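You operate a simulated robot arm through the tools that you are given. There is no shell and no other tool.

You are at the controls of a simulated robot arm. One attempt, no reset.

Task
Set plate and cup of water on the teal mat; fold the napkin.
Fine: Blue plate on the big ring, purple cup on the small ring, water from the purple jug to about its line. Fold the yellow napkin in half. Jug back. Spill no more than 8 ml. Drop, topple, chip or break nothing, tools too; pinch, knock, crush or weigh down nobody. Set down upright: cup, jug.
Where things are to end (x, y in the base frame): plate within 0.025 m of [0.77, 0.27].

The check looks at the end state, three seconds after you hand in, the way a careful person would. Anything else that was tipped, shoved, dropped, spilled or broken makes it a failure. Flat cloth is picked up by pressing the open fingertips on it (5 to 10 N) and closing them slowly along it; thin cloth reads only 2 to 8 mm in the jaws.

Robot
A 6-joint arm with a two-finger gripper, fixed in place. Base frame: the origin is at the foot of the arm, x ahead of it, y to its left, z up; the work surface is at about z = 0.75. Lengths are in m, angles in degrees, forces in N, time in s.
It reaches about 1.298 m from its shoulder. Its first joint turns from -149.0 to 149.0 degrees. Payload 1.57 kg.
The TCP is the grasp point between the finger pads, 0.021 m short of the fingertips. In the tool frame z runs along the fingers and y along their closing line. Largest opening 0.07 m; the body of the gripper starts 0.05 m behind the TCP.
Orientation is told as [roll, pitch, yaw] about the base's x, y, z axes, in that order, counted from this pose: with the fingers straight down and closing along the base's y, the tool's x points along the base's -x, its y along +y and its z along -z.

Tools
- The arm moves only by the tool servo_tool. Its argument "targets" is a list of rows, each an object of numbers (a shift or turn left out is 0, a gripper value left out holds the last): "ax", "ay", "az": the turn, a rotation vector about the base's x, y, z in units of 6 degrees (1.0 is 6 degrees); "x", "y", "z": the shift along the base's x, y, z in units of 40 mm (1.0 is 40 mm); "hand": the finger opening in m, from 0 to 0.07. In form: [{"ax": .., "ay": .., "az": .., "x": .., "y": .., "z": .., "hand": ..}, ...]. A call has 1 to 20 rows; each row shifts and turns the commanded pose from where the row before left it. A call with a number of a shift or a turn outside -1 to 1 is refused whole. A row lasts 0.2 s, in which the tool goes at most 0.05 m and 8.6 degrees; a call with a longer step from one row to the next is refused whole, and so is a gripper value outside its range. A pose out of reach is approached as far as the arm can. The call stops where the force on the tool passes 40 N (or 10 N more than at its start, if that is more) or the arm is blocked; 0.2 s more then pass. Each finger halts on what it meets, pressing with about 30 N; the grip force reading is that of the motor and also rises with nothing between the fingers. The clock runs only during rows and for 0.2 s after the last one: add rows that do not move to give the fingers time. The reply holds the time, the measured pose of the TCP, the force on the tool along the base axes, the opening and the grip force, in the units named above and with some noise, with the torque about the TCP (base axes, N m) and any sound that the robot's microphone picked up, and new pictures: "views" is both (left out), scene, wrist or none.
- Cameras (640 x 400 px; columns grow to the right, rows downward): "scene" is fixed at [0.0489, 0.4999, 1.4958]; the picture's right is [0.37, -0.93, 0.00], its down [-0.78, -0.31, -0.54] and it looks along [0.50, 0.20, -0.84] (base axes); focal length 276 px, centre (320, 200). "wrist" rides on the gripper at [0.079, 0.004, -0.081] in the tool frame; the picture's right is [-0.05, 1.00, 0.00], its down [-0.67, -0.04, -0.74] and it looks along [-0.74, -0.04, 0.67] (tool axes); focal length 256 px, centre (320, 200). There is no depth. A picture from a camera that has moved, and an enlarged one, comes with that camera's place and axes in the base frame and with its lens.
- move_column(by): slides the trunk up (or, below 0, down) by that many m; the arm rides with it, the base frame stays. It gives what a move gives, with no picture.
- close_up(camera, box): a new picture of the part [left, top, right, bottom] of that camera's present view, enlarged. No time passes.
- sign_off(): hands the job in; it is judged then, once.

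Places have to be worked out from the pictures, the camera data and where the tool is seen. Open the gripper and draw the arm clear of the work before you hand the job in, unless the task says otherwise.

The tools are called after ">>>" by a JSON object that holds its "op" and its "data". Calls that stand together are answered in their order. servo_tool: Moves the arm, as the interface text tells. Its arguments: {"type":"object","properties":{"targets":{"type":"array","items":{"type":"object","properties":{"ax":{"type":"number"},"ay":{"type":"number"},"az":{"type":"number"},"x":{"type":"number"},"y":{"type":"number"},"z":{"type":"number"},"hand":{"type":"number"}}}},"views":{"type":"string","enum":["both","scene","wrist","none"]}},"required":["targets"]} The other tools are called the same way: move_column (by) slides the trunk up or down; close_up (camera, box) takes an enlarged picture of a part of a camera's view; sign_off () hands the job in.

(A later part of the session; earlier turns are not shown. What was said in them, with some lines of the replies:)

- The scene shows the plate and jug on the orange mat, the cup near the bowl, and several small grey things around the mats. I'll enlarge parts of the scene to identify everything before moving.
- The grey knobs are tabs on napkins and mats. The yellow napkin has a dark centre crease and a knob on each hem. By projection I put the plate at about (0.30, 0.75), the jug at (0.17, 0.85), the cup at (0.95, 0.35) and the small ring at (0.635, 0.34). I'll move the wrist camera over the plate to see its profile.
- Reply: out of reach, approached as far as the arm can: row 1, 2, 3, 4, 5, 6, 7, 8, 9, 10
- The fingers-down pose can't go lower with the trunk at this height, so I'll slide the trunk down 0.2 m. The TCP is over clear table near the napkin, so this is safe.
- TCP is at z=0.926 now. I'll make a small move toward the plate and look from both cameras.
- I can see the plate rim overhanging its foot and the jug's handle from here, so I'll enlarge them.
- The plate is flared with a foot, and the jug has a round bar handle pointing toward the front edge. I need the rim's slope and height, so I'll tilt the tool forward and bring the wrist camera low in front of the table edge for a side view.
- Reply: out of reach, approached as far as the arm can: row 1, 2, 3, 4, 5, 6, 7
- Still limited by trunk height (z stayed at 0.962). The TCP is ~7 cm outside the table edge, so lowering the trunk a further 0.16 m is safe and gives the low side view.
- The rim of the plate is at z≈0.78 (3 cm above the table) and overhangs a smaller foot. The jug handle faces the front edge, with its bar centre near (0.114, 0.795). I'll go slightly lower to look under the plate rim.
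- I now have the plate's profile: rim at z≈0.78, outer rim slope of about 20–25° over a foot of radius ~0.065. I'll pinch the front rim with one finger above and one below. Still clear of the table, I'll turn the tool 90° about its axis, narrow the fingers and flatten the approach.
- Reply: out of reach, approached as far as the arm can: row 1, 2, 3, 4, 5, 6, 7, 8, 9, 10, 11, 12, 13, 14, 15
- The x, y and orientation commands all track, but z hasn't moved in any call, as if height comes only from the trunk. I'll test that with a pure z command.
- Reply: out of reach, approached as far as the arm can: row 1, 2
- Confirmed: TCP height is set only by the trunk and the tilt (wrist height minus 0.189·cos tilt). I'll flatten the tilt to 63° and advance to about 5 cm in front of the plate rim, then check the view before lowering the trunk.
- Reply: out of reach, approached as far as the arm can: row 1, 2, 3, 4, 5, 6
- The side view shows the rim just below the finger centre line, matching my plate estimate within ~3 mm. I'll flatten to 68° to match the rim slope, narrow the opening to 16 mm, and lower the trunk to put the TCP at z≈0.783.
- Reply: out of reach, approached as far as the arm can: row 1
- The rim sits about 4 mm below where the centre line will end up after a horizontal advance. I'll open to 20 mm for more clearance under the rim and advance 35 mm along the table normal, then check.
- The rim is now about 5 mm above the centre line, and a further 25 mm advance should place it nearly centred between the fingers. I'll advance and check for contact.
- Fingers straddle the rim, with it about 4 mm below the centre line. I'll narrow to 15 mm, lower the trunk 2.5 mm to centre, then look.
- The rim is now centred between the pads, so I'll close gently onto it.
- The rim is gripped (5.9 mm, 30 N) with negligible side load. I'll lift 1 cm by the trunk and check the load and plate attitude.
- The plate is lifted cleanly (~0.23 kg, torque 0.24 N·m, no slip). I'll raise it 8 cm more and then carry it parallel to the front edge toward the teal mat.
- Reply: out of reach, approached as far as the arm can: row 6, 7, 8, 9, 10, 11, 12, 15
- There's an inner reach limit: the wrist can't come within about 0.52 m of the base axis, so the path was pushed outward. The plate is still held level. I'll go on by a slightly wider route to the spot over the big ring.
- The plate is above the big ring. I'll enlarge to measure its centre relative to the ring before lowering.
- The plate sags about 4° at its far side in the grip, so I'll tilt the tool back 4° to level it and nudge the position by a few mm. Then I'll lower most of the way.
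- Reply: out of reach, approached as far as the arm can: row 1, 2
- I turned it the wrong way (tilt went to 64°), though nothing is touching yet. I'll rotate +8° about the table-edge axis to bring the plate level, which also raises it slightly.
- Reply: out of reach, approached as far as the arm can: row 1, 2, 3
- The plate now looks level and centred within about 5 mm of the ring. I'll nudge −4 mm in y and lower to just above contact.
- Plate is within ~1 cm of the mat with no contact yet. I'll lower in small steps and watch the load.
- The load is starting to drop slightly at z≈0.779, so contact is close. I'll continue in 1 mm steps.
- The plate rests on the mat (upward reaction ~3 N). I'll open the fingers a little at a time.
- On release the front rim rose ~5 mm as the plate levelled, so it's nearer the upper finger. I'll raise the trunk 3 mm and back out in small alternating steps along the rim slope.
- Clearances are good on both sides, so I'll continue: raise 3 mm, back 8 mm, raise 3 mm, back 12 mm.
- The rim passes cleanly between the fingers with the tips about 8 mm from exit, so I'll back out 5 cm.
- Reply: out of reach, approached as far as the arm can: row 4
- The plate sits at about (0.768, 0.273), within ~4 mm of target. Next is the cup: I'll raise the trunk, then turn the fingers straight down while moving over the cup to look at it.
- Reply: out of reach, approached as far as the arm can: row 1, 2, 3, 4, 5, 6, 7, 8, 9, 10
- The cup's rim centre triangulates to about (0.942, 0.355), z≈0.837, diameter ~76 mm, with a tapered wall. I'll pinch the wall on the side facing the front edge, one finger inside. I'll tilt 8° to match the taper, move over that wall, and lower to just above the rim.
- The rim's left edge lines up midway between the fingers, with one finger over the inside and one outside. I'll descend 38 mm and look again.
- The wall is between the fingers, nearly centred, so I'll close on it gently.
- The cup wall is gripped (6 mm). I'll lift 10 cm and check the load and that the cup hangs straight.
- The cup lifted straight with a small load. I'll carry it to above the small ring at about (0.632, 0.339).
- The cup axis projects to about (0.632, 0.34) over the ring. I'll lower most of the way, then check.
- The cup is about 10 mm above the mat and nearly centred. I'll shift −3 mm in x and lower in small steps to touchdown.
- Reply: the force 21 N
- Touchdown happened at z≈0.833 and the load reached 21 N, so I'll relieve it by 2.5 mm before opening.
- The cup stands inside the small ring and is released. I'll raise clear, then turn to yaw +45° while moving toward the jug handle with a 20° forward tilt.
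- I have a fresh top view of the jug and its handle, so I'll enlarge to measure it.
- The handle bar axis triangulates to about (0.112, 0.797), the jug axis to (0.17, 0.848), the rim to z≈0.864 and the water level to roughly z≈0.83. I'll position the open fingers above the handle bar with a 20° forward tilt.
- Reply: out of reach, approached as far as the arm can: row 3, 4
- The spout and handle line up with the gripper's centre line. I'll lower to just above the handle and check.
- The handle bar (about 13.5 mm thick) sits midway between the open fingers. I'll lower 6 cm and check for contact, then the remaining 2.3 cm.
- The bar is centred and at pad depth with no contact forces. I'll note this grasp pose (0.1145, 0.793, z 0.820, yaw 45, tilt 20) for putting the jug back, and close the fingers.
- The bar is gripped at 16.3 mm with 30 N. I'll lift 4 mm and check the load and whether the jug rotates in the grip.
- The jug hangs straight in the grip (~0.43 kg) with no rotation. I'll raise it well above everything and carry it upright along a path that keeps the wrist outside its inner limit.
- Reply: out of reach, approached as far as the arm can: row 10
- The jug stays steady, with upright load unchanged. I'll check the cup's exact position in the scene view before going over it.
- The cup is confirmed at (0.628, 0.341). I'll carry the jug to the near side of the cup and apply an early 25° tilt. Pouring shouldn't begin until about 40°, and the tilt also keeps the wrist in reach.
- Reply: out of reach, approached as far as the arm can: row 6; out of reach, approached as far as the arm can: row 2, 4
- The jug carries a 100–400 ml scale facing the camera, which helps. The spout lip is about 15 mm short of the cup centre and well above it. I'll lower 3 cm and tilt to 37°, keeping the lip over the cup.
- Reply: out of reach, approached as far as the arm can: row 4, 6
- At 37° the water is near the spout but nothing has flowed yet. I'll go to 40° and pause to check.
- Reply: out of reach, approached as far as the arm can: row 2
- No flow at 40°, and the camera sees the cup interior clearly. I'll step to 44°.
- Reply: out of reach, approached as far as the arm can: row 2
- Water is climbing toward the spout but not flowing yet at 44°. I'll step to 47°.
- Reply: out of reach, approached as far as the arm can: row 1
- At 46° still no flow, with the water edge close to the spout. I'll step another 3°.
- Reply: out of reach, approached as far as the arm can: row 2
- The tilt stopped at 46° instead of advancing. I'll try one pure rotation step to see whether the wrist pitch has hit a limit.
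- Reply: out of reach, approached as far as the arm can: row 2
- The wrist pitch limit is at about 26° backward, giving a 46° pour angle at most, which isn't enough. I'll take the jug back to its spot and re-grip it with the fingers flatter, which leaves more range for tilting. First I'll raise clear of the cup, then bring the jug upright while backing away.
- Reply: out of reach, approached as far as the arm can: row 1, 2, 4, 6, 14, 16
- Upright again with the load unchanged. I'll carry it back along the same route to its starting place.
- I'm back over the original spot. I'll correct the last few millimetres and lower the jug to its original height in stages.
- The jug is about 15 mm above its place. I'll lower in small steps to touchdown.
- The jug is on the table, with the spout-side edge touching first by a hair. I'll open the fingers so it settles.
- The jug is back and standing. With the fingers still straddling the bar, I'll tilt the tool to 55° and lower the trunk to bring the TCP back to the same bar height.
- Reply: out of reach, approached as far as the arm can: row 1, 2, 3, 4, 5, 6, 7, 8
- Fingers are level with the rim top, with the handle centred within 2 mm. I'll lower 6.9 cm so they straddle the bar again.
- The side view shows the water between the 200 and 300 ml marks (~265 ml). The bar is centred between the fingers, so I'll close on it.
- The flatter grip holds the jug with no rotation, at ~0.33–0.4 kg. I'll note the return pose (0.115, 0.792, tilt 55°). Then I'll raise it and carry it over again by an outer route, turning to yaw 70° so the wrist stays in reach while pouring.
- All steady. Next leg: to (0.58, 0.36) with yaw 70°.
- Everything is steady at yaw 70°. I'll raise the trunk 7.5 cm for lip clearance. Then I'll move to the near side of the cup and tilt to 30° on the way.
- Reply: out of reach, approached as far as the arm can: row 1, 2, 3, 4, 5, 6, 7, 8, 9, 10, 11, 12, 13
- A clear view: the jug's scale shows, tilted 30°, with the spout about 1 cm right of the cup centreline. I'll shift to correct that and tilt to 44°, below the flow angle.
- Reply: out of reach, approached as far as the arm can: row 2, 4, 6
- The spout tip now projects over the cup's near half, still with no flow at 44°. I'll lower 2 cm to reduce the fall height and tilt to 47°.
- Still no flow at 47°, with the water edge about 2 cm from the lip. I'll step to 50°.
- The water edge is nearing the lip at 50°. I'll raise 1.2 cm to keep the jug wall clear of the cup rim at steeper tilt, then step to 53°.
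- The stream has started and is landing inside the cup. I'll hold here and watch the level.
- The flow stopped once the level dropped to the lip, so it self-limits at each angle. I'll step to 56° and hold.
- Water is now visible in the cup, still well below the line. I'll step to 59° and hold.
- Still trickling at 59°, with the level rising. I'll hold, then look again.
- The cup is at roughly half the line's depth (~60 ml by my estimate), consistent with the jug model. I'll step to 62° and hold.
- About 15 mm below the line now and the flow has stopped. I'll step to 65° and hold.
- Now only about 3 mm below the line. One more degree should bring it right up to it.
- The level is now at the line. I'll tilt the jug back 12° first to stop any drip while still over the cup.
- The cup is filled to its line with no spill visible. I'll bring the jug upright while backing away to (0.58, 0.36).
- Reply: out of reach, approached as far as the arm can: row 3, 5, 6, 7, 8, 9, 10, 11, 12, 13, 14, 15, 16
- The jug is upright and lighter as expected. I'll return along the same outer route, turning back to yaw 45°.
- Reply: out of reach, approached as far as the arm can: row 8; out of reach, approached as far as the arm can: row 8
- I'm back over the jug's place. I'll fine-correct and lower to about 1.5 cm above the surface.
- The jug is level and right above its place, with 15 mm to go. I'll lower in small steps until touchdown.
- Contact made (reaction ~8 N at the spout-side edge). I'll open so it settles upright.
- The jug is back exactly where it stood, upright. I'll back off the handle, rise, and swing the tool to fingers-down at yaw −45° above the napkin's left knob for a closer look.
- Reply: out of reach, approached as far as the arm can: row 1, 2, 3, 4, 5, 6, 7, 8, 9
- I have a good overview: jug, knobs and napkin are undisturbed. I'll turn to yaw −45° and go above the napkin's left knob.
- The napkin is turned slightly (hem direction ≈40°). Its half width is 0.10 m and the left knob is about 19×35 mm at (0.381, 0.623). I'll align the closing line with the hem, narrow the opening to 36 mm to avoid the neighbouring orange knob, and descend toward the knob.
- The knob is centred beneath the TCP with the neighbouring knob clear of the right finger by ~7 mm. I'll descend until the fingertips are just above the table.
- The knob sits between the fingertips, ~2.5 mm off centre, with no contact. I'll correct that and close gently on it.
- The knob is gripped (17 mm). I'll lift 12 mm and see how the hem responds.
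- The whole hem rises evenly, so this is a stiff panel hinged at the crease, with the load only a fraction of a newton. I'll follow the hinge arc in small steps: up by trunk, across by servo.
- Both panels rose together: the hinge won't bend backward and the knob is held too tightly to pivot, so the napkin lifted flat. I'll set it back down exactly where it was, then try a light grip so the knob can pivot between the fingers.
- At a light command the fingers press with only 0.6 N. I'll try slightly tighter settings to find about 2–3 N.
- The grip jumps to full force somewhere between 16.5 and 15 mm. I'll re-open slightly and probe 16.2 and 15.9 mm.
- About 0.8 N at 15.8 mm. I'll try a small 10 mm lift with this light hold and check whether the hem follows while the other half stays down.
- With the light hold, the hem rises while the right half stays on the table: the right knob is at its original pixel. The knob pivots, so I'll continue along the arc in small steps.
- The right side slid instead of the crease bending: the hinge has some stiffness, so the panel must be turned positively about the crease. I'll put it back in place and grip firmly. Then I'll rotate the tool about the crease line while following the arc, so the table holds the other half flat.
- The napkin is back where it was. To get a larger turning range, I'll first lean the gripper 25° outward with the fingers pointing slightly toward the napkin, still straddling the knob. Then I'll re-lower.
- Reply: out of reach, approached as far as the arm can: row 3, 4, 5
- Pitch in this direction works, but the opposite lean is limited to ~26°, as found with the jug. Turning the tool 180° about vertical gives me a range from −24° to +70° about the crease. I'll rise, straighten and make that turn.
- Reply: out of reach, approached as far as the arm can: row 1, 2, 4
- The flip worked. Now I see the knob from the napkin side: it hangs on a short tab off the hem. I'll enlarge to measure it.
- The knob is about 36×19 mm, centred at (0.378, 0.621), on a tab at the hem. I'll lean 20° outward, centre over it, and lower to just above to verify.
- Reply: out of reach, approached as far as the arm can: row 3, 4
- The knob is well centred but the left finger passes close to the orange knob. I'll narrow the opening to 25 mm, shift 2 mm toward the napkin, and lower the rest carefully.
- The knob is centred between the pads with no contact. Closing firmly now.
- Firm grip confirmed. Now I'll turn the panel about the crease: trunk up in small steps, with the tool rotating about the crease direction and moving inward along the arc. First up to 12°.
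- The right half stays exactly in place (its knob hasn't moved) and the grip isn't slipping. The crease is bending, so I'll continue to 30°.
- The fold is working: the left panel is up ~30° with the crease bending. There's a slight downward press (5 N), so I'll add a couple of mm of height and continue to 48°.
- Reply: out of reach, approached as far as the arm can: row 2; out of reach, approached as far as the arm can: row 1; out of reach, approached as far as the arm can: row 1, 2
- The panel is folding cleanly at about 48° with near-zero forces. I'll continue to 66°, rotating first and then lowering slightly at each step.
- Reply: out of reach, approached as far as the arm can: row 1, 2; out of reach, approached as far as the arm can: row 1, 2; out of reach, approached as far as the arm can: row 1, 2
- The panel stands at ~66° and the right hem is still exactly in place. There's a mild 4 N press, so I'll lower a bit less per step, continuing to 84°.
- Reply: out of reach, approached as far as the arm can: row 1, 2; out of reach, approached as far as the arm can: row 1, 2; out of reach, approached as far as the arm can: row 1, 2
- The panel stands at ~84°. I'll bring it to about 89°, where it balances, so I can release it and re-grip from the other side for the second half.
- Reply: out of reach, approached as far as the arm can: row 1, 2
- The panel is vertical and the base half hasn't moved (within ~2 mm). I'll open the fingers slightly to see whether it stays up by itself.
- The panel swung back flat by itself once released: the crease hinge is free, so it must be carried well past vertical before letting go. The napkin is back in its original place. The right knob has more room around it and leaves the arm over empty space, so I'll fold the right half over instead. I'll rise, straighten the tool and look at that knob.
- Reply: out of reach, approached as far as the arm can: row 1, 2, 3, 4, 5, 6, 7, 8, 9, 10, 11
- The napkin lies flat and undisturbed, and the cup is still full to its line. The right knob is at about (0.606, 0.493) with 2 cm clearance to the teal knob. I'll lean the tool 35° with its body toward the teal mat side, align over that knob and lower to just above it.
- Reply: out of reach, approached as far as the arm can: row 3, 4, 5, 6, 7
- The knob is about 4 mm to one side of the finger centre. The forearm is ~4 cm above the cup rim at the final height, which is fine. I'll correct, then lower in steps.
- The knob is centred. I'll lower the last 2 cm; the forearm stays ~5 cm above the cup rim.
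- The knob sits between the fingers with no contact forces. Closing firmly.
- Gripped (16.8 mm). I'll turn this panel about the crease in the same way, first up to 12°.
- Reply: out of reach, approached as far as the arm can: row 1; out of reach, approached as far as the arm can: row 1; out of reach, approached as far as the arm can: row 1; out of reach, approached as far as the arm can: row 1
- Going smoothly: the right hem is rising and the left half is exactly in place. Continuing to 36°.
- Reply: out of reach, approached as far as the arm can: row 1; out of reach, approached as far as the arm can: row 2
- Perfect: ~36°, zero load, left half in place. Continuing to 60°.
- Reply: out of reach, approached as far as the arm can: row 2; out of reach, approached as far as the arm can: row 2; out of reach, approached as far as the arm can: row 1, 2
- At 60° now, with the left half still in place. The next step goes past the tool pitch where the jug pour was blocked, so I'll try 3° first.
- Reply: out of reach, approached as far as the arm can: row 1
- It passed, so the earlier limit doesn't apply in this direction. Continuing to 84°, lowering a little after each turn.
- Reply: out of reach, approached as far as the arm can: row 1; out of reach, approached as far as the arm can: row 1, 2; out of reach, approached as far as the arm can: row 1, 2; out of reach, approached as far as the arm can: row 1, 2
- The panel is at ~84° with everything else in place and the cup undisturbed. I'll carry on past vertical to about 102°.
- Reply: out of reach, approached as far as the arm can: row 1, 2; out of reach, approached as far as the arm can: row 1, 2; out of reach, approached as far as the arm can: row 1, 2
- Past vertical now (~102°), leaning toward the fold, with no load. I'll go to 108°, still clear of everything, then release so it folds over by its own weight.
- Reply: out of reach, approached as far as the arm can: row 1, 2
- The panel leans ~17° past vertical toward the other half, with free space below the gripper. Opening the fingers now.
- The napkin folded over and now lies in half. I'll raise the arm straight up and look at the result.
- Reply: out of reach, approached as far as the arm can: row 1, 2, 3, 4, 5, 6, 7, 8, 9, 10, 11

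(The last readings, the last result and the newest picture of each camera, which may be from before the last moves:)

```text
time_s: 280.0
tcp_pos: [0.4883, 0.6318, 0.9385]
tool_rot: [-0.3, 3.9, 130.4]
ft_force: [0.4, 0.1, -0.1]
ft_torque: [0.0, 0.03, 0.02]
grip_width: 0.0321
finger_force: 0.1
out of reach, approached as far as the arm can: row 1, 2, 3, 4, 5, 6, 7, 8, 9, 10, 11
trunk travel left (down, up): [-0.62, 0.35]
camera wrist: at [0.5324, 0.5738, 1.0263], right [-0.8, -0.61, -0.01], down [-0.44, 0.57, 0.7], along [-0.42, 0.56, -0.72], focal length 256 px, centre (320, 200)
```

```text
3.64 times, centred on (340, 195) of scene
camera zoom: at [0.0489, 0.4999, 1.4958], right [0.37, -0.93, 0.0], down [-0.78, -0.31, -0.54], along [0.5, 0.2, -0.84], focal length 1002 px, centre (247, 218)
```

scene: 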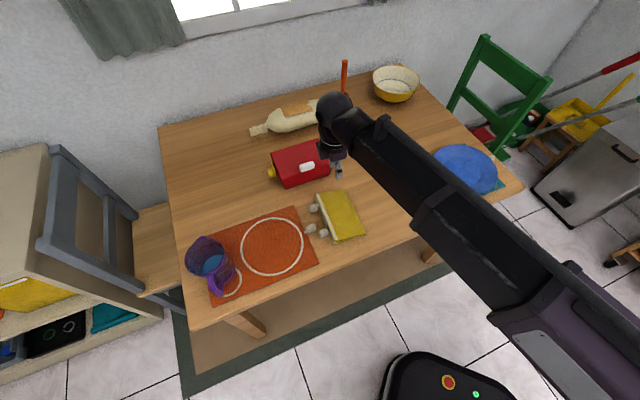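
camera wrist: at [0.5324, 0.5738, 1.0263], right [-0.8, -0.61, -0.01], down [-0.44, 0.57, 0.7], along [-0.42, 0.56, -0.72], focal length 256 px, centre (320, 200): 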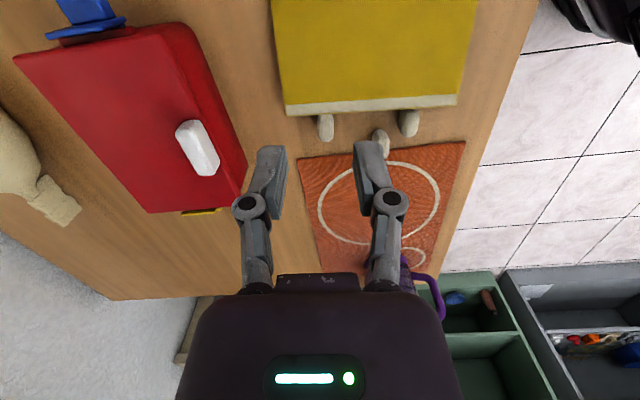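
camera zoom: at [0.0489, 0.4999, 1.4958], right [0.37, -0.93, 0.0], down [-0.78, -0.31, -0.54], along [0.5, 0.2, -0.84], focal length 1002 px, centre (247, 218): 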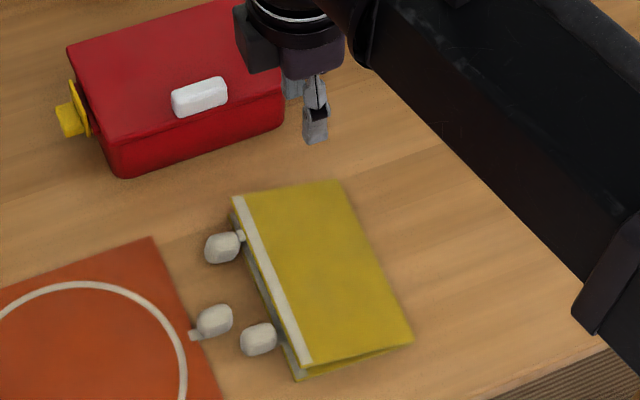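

The napkin is folded in half with both hems and knobs on the same side, just like the blue one. I'll raise the arm high and swing it off the table so I can check everything.

>>> {"op": "move_column", "data": {"by": 0.28}}

>>> {"op": "servo_tool", "data": {"targets": [{"x": 0.08, "y": -0.4}, {"x": 0.08, "y": -0.8}, {"x": 0.08, "y": -0.8}, {"x": 0.08, "y": -0.8}, {"x": 0.08, "y": -0.8}, {"x": 0.08, "y": -0.8}, {"x": 0.08, "y": -0.8}, {"x": 0.08, "y": -0.8}, {"x": 0.08, "y": -0.8}, {"x": 0.08, "y": -0.8}, {"x": 0.08, "y": -0.8}, {"x": 0.08, "y": -0.8}, {"x": 0.08, "y": -0.8}, {"x": 0.08, "y": -0.8}, {"x": 0.08, "y": -0.8}, {"x": 0.08, "y": -0.8}, {"x": 0.08, "y": -0.8}, {"x": 0.08, "y": -0.8}, {"x": 0.08, "y": -0.8}, {}]}}

>>> {"op": "close_up", "data": {"camera": "scene", "box": [390, 120, 530, 225]}}

>>> {"op": "close_up", "data": {"camera": "scene", "box": [160, 180, 380, 320]}}

```text
time_s: 282.8
tcp_pos: [0.4879, 0.6308, 1.2194]
tool_rot: [-0.2, 4.1, 130.4]
ft_force: [0.1, -1.0, 0.0]
ft_torque: [-0.01, 0.0, 0.02]
grip_width: 0.0319
finger_force: 0.1
trunk travel left (down, up): [-0.9, 0.07]
```

```text
time_s: 287.0
tcp_pos: [0.5468, 0.0409, 1.2195]
tool_rot: [-0.2, 3.9, 130.4]
ft_force: [0.4, -0.5, -1.1]
ft_torque: [-0.04, 0.01, -0.02]
grip_width: 0.0321
finger_force: 0.1
out of reach, approached as far as the arm can: row 19
trunk travel left (down, up): [-0.9, 0.07]
camera wrist: at [0.5915, -0.017, 1.3065], right [-0.79, -0.61, -0.01], down [-0.44, 0.57, 0.7], along [-0.42, 0.56, -0.72], focal length 256 px, centre (320, 200)
```

scene: 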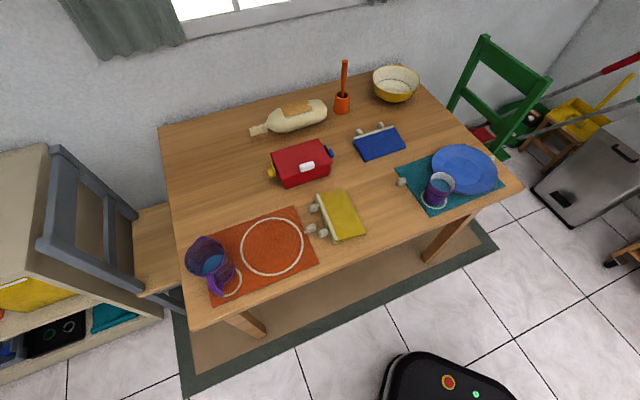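
wrist: 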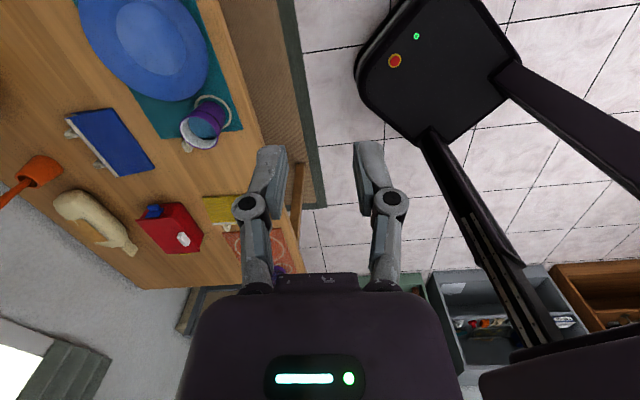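

```text
3.81 times, centred on (460, 172) of scene
camera zoom: at [0.0489, 0.4999, 1.4958], right [0.37, -0.93, 0.0], down [-0.78, -0.31, -0.54], along [0.5, 0.2, -0.84], focal length 1050 px, centre (-213, 305)
```

zoom: 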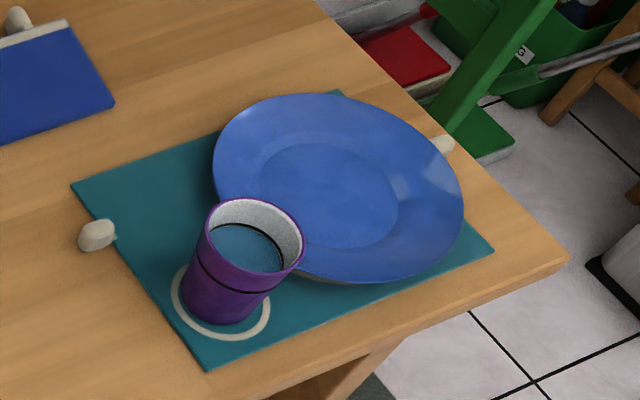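

```text
2.86 times, centred on (270, 250) of scene
camera zoom: at [0.0489, 0.4999, 1.4958], right [0.37, -0.93, 0.0], down [-0.78, -0.31, -0.54], along [0.5, 0.2, -0.84], focal length 787 px, centre (463, 57)
```

zoom: 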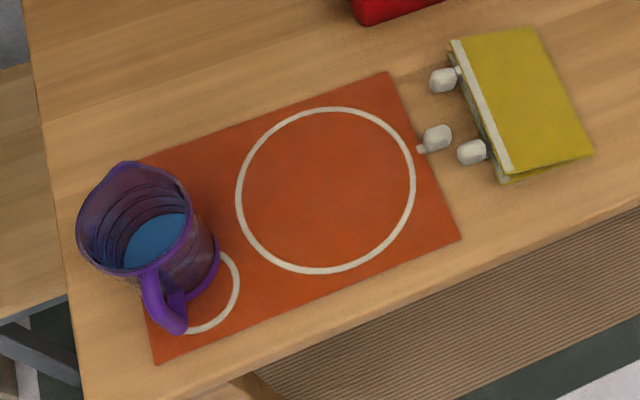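

Everything checks out: plate at about (0.772, 0.273), cup upright in the small ring and filled to its line. The jug is back and upright, the napkin is folded, and nothing is spilled or displaced. I'll open the gripper fully with the arm clear of the table.

>>> {"op": "servo_tool", "data": {"targets": [{"hand": 0.07}, {}, {}, {}], "views": "scene"}}

```text
time_s: 288.0
tcp_pos: [0.5476, 0.04, 1.2197]
tool_rot: [-0.2, 4.1, 130.4]
ft_force: [0.7, 0.5, 0.1]
ft_torque: [0.0, -0.02, -0.02]
grip_width: 0.0702
finger_force: 0.1
trunk travel left (down, up): [-0.9, 0.07]
```

scene: 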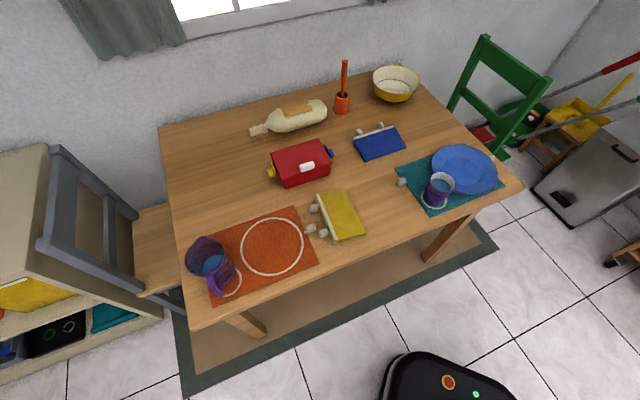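

The gripper is open, the arm is clear of the table, and the scene is settled with all parts of the task in place, so I'm handing in the job.

>>> {"op": "sign_off", "data": {}}

```text
The job is handed in.
```

The table is set as asked and the job is handed in; I haven't seen the judge's result.

- **Plate:** the blue plate sits on the big ring at about (0.772, 0.273), roughly 4 mm from the target.
- **Cup:** the purple cup stands upright in the small ring, filled to its line, and I saw no spill.
- **Jug:** it is back upright in its original spot. I carried it to the cup twice, because the first grip could not tilt far enough to pour.
- **Napkin:** the yellow napkin is folded in half, with both hems on the same side like the blue one. It lies with a slight wedge, also like the blue one, and I did not press it flat.

On an earlier fold attempt, the napkin's left half was standing upright and flopped back flat when I let go. On the final fold, the right half dropped over by its own weight for the last part. I saw nothing else moved or knocked over, and the gripper is open and clear of the table.
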